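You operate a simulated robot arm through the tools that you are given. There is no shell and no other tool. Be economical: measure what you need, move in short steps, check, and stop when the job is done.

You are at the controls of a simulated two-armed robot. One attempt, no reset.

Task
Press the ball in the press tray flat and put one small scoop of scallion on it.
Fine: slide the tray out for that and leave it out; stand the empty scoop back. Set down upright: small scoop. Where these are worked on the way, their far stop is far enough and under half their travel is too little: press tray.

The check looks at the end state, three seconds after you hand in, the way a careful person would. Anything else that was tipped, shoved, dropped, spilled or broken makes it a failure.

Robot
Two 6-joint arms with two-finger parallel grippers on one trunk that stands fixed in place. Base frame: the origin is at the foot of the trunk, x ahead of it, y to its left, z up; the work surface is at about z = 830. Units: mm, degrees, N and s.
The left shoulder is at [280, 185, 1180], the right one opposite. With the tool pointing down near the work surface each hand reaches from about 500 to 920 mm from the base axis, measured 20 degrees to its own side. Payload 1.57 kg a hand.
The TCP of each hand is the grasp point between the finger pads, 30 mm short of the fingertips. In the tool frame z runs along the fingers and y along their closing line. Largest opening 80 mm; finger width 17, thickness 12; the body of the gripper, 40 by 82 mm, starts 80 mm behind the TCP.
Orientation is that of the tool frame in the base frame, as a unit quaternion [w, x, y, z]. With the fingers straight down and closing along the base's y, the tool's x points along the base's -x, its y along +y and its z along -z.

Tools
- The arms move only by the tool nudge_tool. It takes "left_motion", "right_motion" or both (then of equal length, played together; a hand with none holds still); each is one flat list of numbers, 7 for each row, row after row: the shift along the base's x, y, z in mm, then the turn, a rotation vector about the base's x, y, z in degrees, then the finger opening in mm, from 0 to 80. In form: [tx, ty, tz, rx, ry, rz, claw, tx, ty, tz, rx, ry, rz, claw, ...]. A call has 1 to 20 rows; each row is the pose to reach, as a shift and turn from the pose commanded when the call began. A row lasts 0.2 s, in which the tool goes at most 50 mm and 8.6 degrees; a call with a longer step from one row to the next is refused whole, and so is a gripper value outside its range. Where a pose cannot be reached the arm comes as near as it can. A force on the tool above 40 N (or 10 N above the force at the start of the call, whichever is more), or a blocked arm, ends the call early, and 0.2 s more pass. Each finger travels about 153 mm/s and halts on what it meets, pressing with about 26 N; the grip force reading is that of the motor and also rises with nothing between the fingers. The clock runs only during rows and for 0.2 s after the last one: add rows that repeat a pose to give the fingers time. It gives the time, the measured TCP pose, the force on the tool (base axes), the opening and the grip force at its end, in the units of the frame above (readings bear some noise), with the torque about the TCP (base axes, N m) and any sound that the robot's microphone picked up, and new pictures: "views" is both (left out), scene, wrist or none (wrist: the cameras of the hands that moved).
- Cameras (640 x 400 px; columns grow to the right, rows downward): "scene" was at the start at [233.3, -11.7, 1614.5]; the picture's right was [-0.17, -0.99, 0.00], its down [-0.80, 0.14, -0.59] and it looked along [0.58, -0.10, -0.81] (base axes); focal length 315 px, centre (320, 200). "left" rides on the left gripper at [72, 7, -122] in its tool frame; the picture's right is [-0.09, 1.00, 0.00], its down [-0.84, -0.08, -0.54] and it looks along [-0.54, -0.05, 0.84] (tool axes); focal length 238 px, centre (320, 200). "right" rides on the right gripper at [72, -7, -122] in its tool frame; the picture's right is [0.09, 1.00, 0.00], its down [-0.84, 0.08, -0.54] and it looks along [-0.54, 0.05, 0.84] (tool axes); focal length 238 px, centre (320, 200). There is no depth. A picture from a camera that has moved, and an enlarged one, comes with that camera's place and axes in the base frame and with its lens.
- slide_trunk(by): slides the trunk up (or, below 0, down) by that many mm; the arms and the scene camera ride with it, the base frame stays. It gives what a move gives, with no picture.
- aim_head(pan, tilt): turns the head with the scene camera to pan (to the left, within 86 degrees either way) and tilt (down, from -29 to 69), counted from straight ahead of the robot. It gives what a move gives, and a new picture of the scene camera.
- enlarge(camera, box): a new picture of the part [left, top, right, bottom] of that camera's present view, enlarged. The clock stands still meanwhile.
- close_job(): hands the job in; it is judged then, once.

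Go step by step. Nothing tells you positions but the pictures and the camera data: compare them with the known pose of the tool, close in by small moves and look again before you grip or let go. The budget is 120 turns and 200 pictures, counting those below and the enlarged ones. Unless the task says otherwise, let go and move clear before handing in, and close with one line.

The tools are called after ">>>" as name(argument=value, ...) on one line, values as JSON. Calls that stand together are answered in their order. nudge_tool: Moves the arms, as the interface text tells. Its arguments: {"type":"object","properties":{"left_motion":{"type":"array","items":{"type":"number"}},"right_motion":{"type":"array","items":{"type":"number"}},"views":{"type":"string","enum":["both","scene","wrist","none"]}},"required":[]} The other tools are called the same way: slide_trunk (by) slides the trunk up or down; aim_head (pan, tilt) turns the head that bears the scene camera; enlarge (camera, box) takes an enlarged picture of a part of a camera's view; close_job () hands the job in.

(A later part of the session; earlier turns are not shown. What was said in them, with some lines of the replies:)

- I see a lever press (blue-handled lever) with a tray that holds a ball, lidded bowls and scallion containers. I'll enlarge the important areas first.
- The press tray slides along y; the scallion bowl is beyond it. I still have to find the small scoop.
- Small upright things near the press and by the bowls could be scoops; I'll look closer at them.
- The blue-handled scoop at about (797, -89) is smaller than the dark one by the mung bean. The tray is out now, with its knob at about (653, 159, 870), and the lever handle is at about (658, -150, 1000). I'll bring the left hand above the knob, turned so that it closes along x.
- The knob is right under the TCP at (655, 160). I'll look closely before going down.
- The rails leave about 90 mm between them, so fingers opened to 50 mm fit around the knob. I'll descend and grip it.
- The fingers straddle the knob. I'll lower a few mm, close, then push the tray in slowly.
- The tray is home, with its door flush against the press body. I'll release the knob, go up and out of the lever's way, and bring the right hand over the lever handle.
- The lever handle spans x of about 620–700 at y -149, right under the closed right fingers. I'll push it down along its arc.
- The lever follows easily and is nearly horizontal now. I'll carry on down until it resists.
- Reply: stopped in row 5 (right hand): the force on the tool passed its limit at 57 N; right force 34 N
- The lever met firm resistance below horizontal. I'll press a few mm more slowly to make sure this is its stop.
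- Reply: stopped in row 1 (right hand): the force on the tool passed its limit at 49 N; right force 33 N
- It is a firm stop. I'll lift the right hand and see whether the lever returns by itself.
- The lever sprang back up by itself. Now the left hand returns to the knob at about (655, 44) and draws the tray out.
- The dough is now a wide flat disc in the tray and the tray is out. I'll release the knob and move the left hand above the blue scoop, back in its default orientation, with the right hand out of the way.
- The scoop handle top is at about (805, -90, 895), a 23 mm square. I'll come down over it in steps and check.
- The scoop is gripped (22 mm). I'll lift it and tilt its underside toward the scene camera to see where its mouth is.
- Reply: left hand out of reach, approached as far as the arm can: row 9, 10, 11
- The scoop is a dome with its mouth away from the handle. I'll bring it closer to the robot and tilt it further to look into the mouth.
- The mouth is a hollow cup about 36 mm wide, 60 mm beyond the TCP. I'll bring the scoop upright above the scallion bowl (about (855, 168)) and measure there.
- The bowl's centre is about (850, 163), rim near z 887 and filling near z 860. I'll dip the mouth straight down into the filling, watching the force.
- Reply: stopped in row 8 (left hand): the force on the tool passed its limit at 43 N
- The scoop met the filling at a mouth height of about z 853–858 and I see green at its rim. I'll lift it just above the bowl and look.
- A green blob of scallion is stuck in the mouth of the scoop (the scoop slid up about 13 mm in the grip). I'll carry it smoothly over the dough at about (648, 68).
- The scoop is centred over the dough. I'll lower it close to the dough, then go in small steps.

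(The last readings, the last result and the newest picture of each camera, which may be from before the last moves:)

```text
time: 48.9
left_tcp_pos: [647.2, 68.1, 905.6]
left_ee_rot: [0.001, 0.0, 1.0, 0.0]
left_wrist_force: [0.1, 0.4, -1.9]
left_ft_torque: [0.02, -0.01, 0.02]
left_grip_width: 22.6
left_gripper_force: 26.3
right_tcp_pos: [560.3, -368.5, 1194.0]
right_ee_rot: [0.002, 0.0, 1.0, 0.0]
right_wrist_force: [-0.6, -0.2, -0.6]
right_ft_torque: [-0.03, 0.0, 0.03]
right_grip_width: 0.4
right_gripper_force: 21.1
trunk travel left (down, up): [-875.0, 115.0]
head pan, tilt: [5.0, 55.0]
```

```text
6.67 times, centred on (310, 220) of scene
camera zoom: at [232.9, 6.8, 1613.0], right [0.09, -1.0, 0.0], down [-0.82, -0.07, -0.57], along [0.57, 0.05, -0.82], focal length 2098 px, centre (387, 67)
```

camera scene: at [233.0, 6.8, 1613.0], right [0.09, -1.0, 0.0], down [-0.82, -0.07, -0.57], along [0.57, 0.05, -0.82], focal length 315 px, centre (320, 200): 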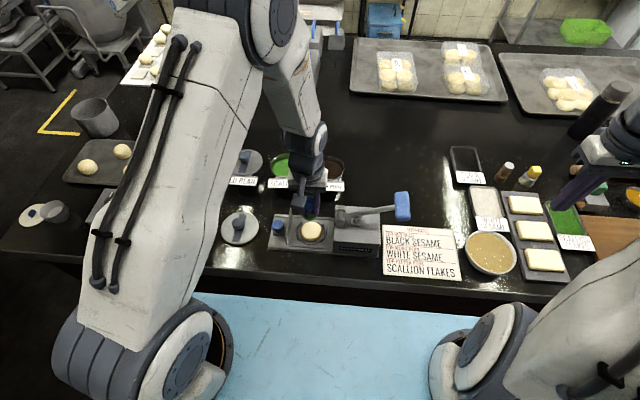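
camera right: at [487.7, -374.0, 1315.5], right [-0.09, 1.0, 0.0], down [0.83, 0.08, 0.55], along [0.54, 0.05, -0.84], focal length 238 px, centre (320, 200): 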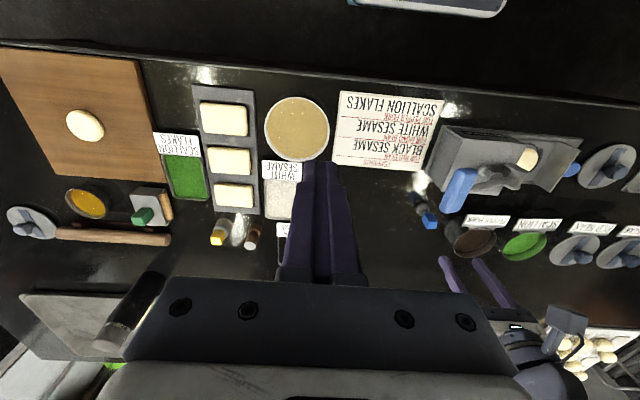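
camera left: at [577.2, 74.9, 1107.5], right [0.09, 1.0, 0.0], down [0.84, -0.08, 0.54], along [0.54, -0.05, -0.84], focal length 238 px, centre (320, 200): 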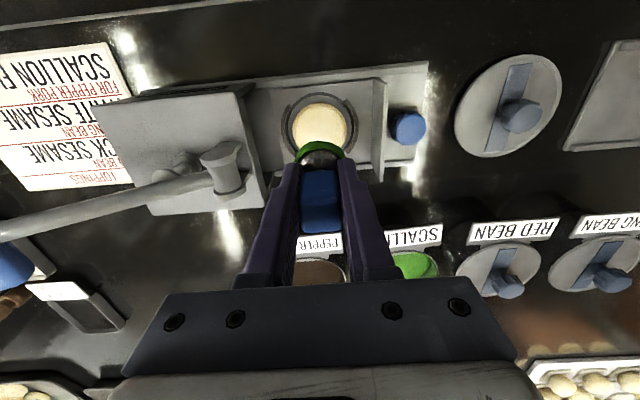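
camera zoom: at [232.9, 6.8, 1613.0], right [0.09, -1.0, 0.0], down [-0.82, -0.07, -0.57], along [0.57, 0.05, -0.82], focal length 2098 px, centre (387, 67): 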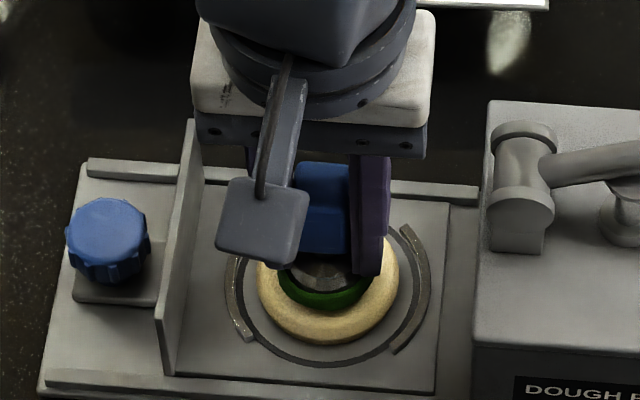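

>>> nudge_tool(left_motion=[0, 0, -2, 0, 0, 0, 15, 0, 0, -4, 0, 0, 0, 15, 0, 0, -6, 0, 0, 0, 15, 0, 0, -6, 0, 0, 0, 15], views="none")

>>> enlarge(camera="scene", box=[270, 190, 350, 250])

>>> enlarge(camera="left", box=[240, 80, 400, 220])

```text
time: 49.9
left_tcp_pos: [647.2, 66.9, 901.4]
left_ee_rot: [0.002, 0.0, 1.0, 0.0]
left_wrist_force: [-1.9, -0.2, 24.4]
left_ft_torque: [0.01, 0.04, -0.02]
left_grip_width: 22.4
left_gripper_force: 26.0
right_tcp_pos: [560.6, -369.5, 1194.3]
right_ee_rot: [0.002, 0.001, 1.0, -0.001]
right_wrist_force: [0.1, 0.2, -0.3]
right_ft_torque: [0.02, 0.01, -0.04]
right_grip_width: 0.3
right_gripper_force: 21.2
trunk travel left (down, up): [-875.0, 115.0]
head pan, tilt: [5.0, 55.0]
```

```text
6.67 times, centred on (310, 220) of scene
camera zoom: at [231.7, 6.7, 1613.5], right [0.09, -1.0, 0.0], down [-0.82, -0.07, -0.57], along [0.57, 0.05, -0.82], focal length 2098 px, centre (387, 67)
```

zoom: 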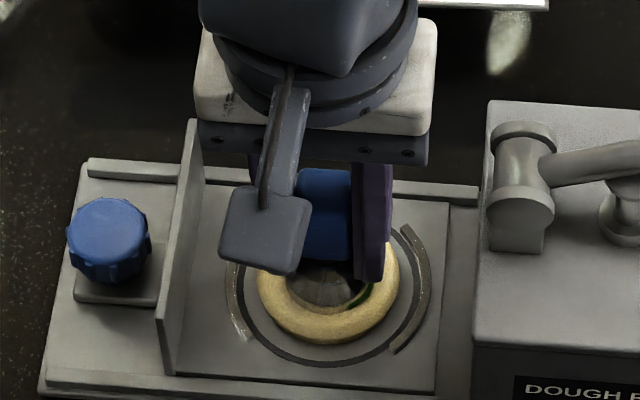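

```text
2.86 times, centred on (320, 150) of left
camera zoom: at [575.1, 73.3, 1023.0], right [0.09, 1.0, 0.0], down [0.83, -0.08, 0.55], along [0.54, -0.05, -0.84], focal length 681 px, centre (320, 343)
```

zoom: 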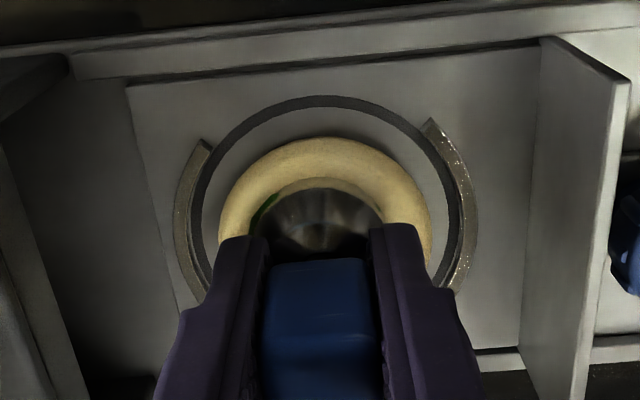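

There's contact (24 N) and the green has changed shape, so it was probably transferred. I'll lift slowly and look.

>>> nudge_tool(left_motion=[0, 0, 4, 0, 0, 0, 15, 0, 0, 10, 0, 0, 0, 15, 0, 0, 20, 0, 0, 0, 15, 0, 0, 35, 0, 0, 0, 15, 0, 0, 55, 0, 0, 0, 15, 0, 0, 55, 0, 0, 0, 15], views="none")

>>> enlarge(camera="scene", box=[270, 190, 350, 250])

>>> enlarge(camera="left", box=[240, 80, 400, 220])

```text
time: 51.3
left_tcp_pos: [647.3, 69.9, 957.0]
left_ee_rot: [0.002, 0.0, 1.0, 0.0]
left_wrist_force: [0.1, 0.7, -1.0]
left_ft_torque: [0.02, -0.03, -0.01]
left_grip_width: 22.7
left_gripper_force: 26.5
right_tcp_pos: [559.7, -367.9, 1194.6]
right_ee_rot: [0.002, 0.0, 1.0, 0.0]
right_wrist_force: [-0.5, 0.0, 0.1]
right_ft_torque: [-0.02, 0.01, 0.0]
right_grip_width: 0.0
right_gripper_force: 21.1
trunk travel left (down, up): [-875.0, 115.0]
head pan, tilt: [5.0, 55.0]
```

```text
6.67 times, centred on (310, 220) of scene
camera zoom: at [232.7, 6.8, 1613.0], right [0.09, -1.0, 0.0], down [-0.82, -0.07, -0.57], along [0.57, 0.05, -0.82], focal length 2098 px, centre (387, 67)
```

zoom: 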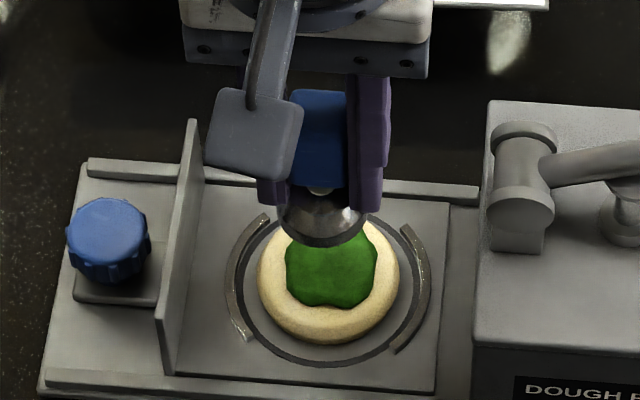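

```text
2.86 times, centred on (320, 150) of left
camera zoom: at [575.4, 74.1, 1077.6], right [0.09, 1.0, 0.0], down [0.84, -0.08, 0.54], along [0.54, -0.05, -0.84], focal length 681 px, centre (320, 343)
```

zoom: 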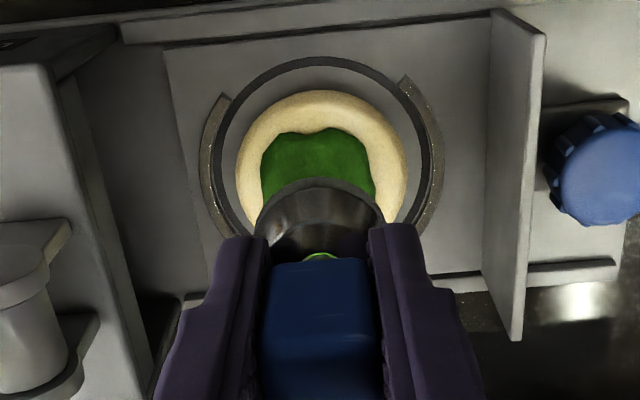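

The scallion sits on the flattened dough and the scoop is empty. I'll carry the scoop back above its original spot (803, -91).

>>> nudge_tool(left_motion=[0, 0, 35, 0, 0, 0, 15, 5, 0, 70, 0, 0, 0, 15, 25, -15, 80, 0, 0, 0, 15, 50, -40, 80, 0, 0, 0, 15, 75, -65, 80, 0, 0, 0, 15, 100, -95, 80, 0, 0, 0, 15, 125, -125, 70, 0, 0, 0, 15, 145, -148, 40, 0, 0, 0, 15, 155, -159, 10, 0, 0, 0, 15, 156, -161, -30, 0, 0, 0, 15, 156, -161, -55, 0, 0, 0, 15, 156, -161, -55, 0, 0, 0, 15])

>>> enlarge(camera="scene", box=[330, 140, 410, 210])

>>> enlarge(camera="scene", box=[265, 185, 345, 250])

```text
time: 53.9
left_tcp_pos: [804.1, -93.4, 902.1]
left_ee_rot: [0.002, 0.0, 1.0, 0.0]
left_wrist_force: [0.8, 0.5, 0.2]
left_ft_torque: [-0.01, 0.02, -0.01]
left_grip_width: 22.9
left_gripper_force: 26.8
right_tcp_pos: [559.5, -367.1, 1194.2]
right_ee_rot: [0.001, 0.001, 1.0, 0.0]
right_wrist_force: [-1.0, 0.2, 0.0]
right_ft_torque: [0.01, 0.0, -0.01]
right_grip_width: 0.1
right_gripper_force: 21.7
trunk travel left (down, up): [-875.0, 115.0]
head pan, tilt: [5.0, 55.0]
camera scene: at [233.0, 6.8, 1613.0], right [0.09, -1.0, 0.0], down [-0.82, -0.07, -0.57], along [0.57, 0.05, -0.82], focal length 315 px, centre (320, 200)
camera left: at [731.9, -87.2, 1022.2], right [0.09, 1.0, 0.0], down [0.84, -0.08, 0.54], along [0.54, -0.05, -0.84], focal length 238 px, centre (320, 200)
```

scene: 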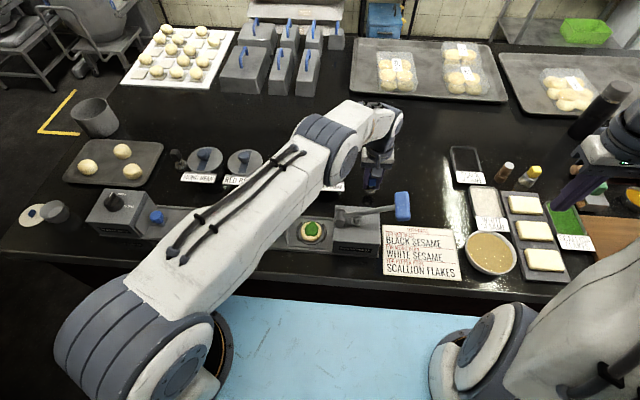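
left: 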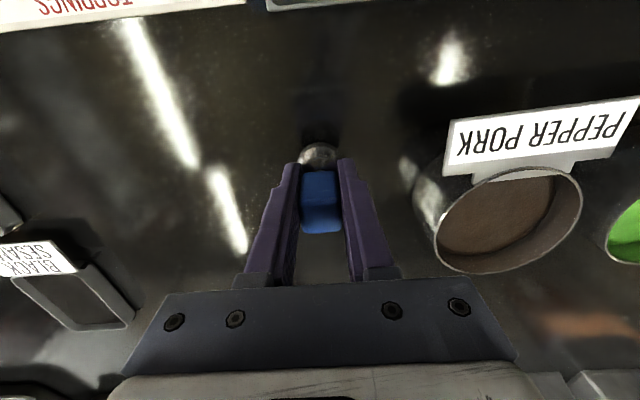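

```text
5.71 times, centred on (370, 175) of scene
camera zoom: at [233.0, 6.8, 1613.0], right [0.09, -1.0, 0.0], down [-0.82, -0.07, -0.57], along [0.57, 0.05, -0.82], focal length 1798 px, centre (34, 343)
```

zoom: 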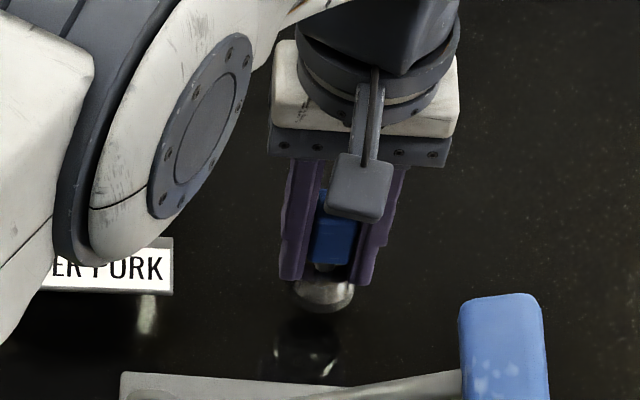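

```text
6.15 times, centred on (305, 218) of scene
camera zoom: at [233.0, 6.8, 1613.0], right [0.09, -1.0, 0.0], down [-0.82, -0.07, -0.57], along [0.57, 0.05, -0.82], focal length 1937 px, centre (412, 92)
```

zoom: 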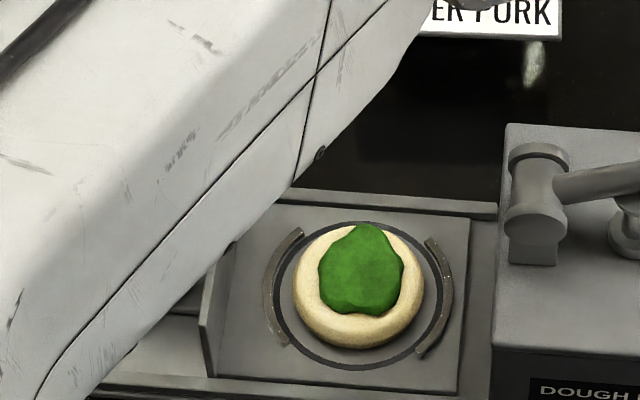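

The topped dough looks good. I'll lower the scoop gently until it touches the counter.

>>> nudge_tool(left_motion=[0, 2, -5, 0, 0, 0, 15, 0, 2, -10, 0, 0, 0, 15, 0, 2, -13, 0, 0, 0, 15, 0, 2, -16, 0, 0, 0, 15, 0, 2, -18, 0, 0, 0, 15, 0, 2, -18, 0, 0, 0, 15], views="none")

>>> enlarge(camera="scene", box=[330, 140, 410, 210])

```text
time: 55.3
left_tcp_pos: [803.9, -91.6, 882.5]
left_ee_rot: [0.002, 0.0, 1.0, 0.0]
left_wrist_force: [0.2, 0.9, -0.8]
left_ft_torque: [-0.01, 0.02, 0.02]
left_grip_width: 22.5
left_gripper_force: 25.8
right_tcp_pos: [559.8, -367.4, 1194.0]
right_ee_rot: [0.002, 0.001, 1.0, 0.0]
right_wrist_force: [0.3, -1.2, -0.1]
right_ft_torque: [-0.01, 0.02, -0.01]
right_grip_width: 0.1
right_gripper_force: 21.1
trunk travel left (down, up): [-875.0, 115.0]
head pan, tilt: [5.0, 55.0]
```

```text
5.71 times, centred on (370, 175) of scene
camera zoom: at [232.9, 6.8, 1613.0], right [0.09, -1.0, 0.0], down [-0.82, -0.07, -0.57], along [0.57, 0.05, -0.82], focal length 1798 px, centre (34, 343)
```

zoom: 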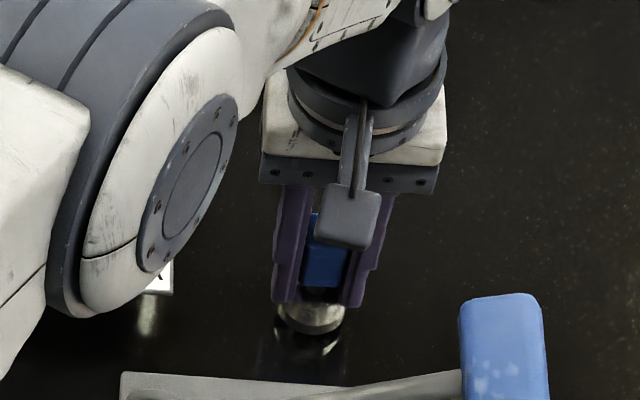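

>>> nudge_tool(left_motion=[0, 0, -2, 0, 0, 0, 15, 0, 0, -4, 0, 0, 0, 15, 0, 0, -5, 0, 0, 0, 15, 0, 0, -6, 0, 0, 0, 15, 0, 0, -6, 0, 0, 0, 15], views="none")

>>> enlarge(camera="scene", box=[330, 140, 410, 210])

```text
time: 56.5
left_tcp_pos: [803.6, -92.4, 875.6]
left_ee_rot: [0.002, 0.0, 1.0, 0.0]
left_wrist_force: [-0.1, 0.3, -0.6]
left_ft_torque: [0.01, -0.02, 0.01]
left_grip_width: 22.6
left_gripper_force: 26.1
right_tcp_pos: [560.1, -367.3, 1193.7]
right_ee_rot: [0.002, 0.001, 1.0, 0.0]
right_wrist_force: [0.6, -0.1, -0.2]
right_ft_torque: [0.0, -0.02, 0.02]
right_grip_width: 0.1
right_gripper_force: 21.1
trunk travel left (down, up): [-875.0, 115.0]
head pan, tilt: [5.0, 55.0]
```

```text
5.71 times, centred on (370, 175) of scene
camera zoom: at [232.9, 6.8, 1613.0], right [0.09, -1.0, 0.0], down [-0.82, -0.07, -0.57], along [0.57, 0.05, -0.82], focal length 1798 px, centre (34, 343)
```

zoom: 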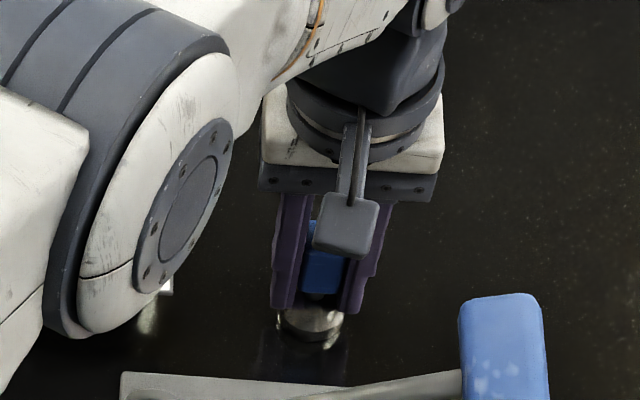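

>>> nudge_tool(left_motion=[0, 0, -1.5, 0, 0, 0, 15, 0, 0, -3, 0, 0, 0, 15, 0, 0, -4, 0, 0, 0, 15, 0, 0, -4, 0, 0, 0, 15], views="none")

>>> enlarge(camera="scene", box=[350, 170, 390, 210])

```text
time: 57.5
left_tcp_pos: [802.9, -93.6, 875.0]
left_ee_rot: [0.003, 0.0, 1.0, -0.001]
left_wrist_force: [-6.5, 2.4, 21.5]
left_ft_torque: [0.21, 0.14, 0.07]
left_grip_width: 22.8
left_gripper_force: 25.8
right_tcp_pos: [559.1, -367.5, 1195.3]
right_ee_rot: [0.002, 0.001, 1.0, -0.001]
right_wrist_force: [0.4, -0.1, 0.3]
right_ft_torque: [0.01, 0.04, 0.02]
right_grip_width: 0.3
right_gripper_force: 21.4
trunk travel left (down, up): [-875.0, 115.0]
head pan, tilt: [5.0, 55.0]
```

```text
10.00 times, centred on (370, 190) of scene
camera zoom: at [231.4, 7.1, 1613.5], right [0.09, -1.0, 0.0], down [-0.82, -0.07, -0.57], along [0.57, 0.05, -0.82], focal length 3147 px, centre (-180, 300)
```

zoom: 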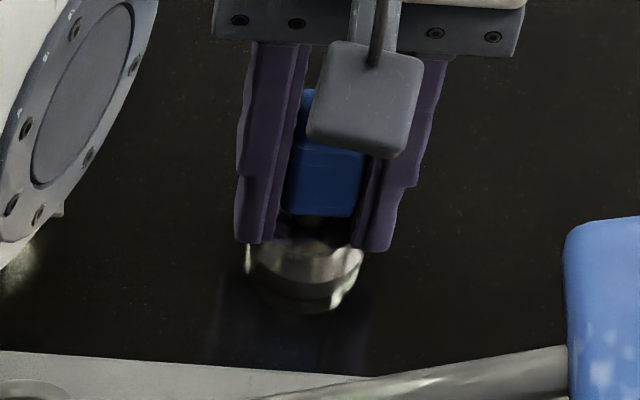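

The scoop stands on the counter. I'll take the load off, open the fingers slowly, and go straight up.

>>> nudge_tool(left_motion=[0, 0, 2.5, 0, 0, 0, 15, 0, 0, 2.5, 0, 0, 0, 22, 0, 0, 2.5, 0, 0, 0, 26, 0, 0, 2.5, 0, 0, 0, 34, 0, 0, 2.5, 0, 0, 0, 46, 0, 0, 2.5, 0, 0, 0, 46, 0, 0, 15, 0, 0, 0, 46, 0, 0, 35, 0, 0, 0, 46, 0, 0, 65, 0, 0, 0, 46, 0, 0, 105, 0, 0, 0, 46, 0, 0, 145, 0, 0, 0, 46, 0, 0, 145, 0, 0, 0, 46])

>>> enlarge(camera="scene", box=[330, 140, 410, 210])

```text
time: 60.1
left_tcp_pos: [803.0, -91.3, 1015.8]
left_ee_rot: [0.002, 0.0, 1.0, 0.0]
left_wrist_force: [-0.3, 1.0, -1.3]
left_ft_torque: [-0.02, -0.05, 0.0]
left_grip_width: 46.0
left_gripper_force: 0.0
right_tcp_pos: [559.5, -367.7, 1193.5]
right_ee_rot: [0.002, 0.001, 1.0, 0.0]
right_wrist_force: [-0.8, -0.7, 0.2]
right_ft_torque: [-0.01, -0.04, 0.01]
right_grip_width: 0.2
right_gripper_force: 21.2
trunk travel left (down, up): [-875.0, 115.0]
head pan, tilt: [5.0, 55.0]
camera scene: at [232.6, 6.8, 1613.0], right [0.09, -1.0, 0.0], down [-0.82, -0.07, -0.57], along [0.57, 0.05, -0.82], focal length 315 px, centre (320, 200)
camera left: at [731.2, -84.3, 1137.2], right [0.09, 1.0, 0.0], down [0.84, -0.08, 0.54], along [0.54, -0.05, -0.84], focal length 238 px, centre (320, 200)
```

scene: 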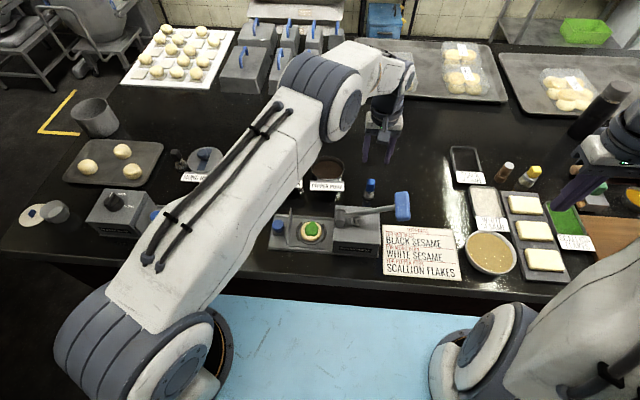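
left: 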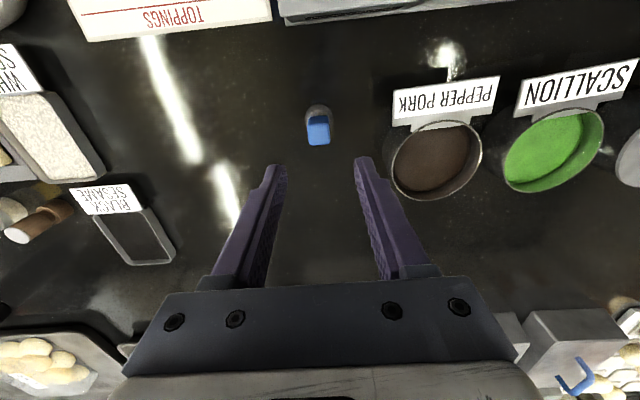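

```text
5.71 times, centred on (370, 175) of scene
camera zoom: at [232.6, 6.8, 1613.0], right [0.09, -1.0, 0.0], down [-0.82, -0.07, -0.57], along [0.57, 0.05, -0.82], focal length 1798 px, centre (34, 343)
```

zoom: 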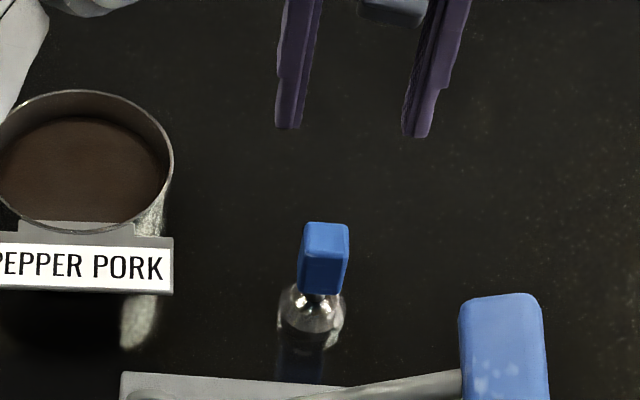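

The scoop stands upright in its place. I'll withdraw the left hand up and back for a last look at everything.

>>> nudge_tool(left_motion=[0, 0, 45, 0, 0, 0, 46, 0, 10, 90, 0, 0, 0, 46, -20, 40, 135, 0, 0, 0, 46, -45, 75, 175, 0, 0, 0, 46, -70, 110, 200, 0, 0, 0, 46, -95, 145, 220, 0, 0, 0, 46, -120, 180, 240, 0, 0, 0, 46, -145, 215, 260, 0, 0, 0, 46, -170, 250, 270, 0, 0, 0, 46, -195, 280, 275, 0, 0, 0, 46, -220, 300, 277, 0, 0, 0, 46, -230, 300, 277, 0, 0, 0, 46])

>>> enlarge(camera="scene", box=[200, 130, 420, 270])

```text
refused: row 3 steps farther than a row can; nothing moved
```

```text
2.86 times, centred on (310, 200) of scene
camera zoom: at [232.6, 6.8, 1613.0], right [0.09, -1.0, 0.0], down [-0.82, -0.07, -0.57], along [0.57, 0.05, -0.82], focal length 899 px, centre (349, 200)
```

zoom: 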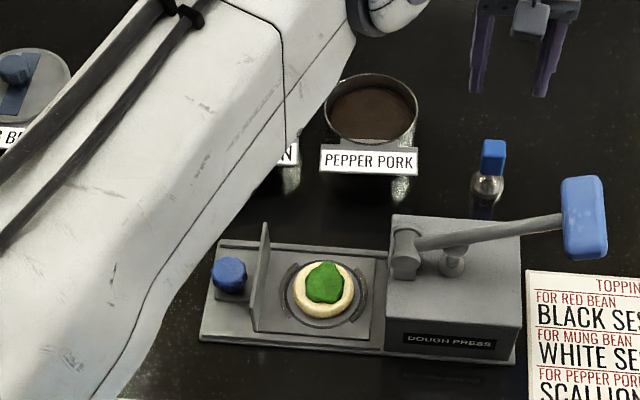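

One row was too long and the move was refused; I'll repeat it with shorter steps.

>>> nudge_tool(left_motion=[0, 0, 40, 0, 0, 0, 46, 0, 5, 80, 0, 0, 0, 46, -10, 20, 115, 0, 0, 0, 46, -30, 40, 145, 0, 0, 0, 46, -50, 65, 170, 0, 0, 0, 46, -70, 95, 190, 0, 0, 0, 46, -90, 125, 210, 0, 0, 0, 46, -110, 155, 225, 0, 0, 0, 46, -130, 185, 240, 0, 0, 0, 46, -150, 215, 255, 0, 0, 0, 46, -170, 245, 265, 0, 0, 0, 46, -190, 275, 270, 0, 0, 0, 46, -210, 300, 275, 0, 0, 0, 46, -225, 300, 275, 0, 0, 0, 46, -225, 300, 275, 0, 0, 0, 46])

>>> enlarge(camera="scene", box=[200, 130, 420, 270])

```text
time: 63.3
left_tcp_pos: [578.0, 207.7, 1292.8]
left_ee_rot: [0.001, -0.001, 1.0, 0.0]
left_wrist_force: [0.3, 0.1, -0.2]
left_ft_torque: [-0.02, -0.03, -0.01]
left_grip_width: 45.9
left_gripper_force: 0.1
right_tcp_pos: [559.5, -367.3, 1195.6]
right_ee_rot: [0.002, 0.001, 1.0, 0.0]
right_wrist_force: [0.0, 0.4, -1.4]
right_ft_torque: [0.01, 0.0, -0.02]
right_grip_width: 0.2
right_gripper_force: 21.4
trunk travel left (down, up): [-875.0, 115.0]
head pan, tilt: [5.0, 55.0]
camera scene: at [232.7, 6.8, 1613.0], right [0.09, -1.0, 0.0], down [-0.82, -0.07, -0.57], along [0.57, 0.05, -0.82], focal length 315 px, centre (320, 200)
camera left: at [506.5, 214.3, 1414.3], right [0.09, 1.0, 0.0], down [0.84, -0.08, 0.54], along [0.54, -0.05, -0.84], focal length 238 px, centre (320, 200)
```

scene: 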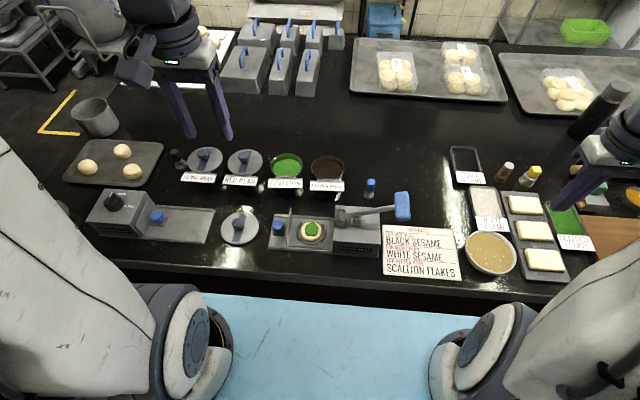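
left: 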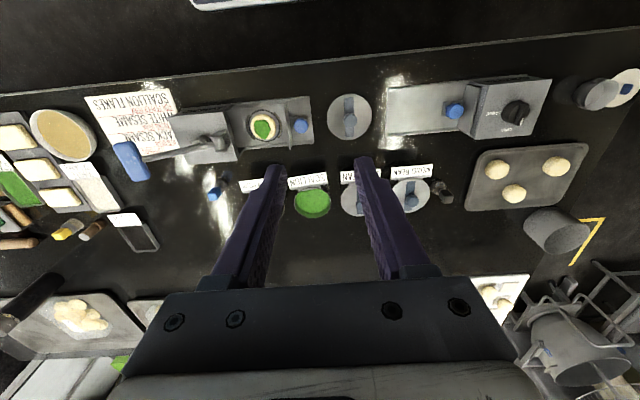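

```text
2.86 times, centred on (310, 200) of scene
camera zoom: at [232.7, 6.8, 1613.0], right [0.09, -1.0, 0.0], down [-0.82, -0.07, -0.57], along [0.57, 0.05, -0.82], focal length 899 px, centre (349, 200)
```

zoom: 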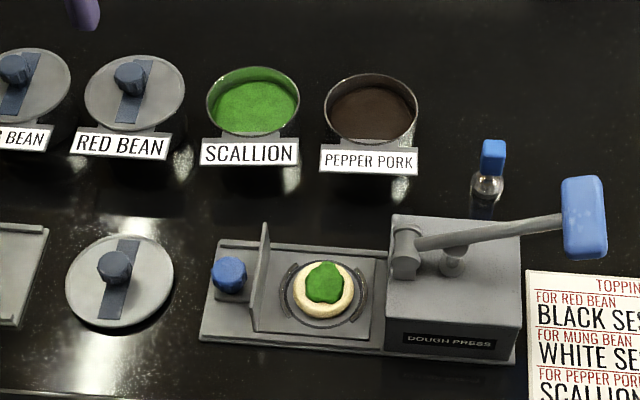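

Everything is in order: the dough is flat with scallion on it, the tray is out, the scoop stands upright and both hands are clear. I'm handing in.

>>> close_job()

```text
The job is handed in.
```

The dough is pressed flat with one small scoop of scallion on it; the tray is left out, the empty scoop stands back in its place, and the job is handed in.
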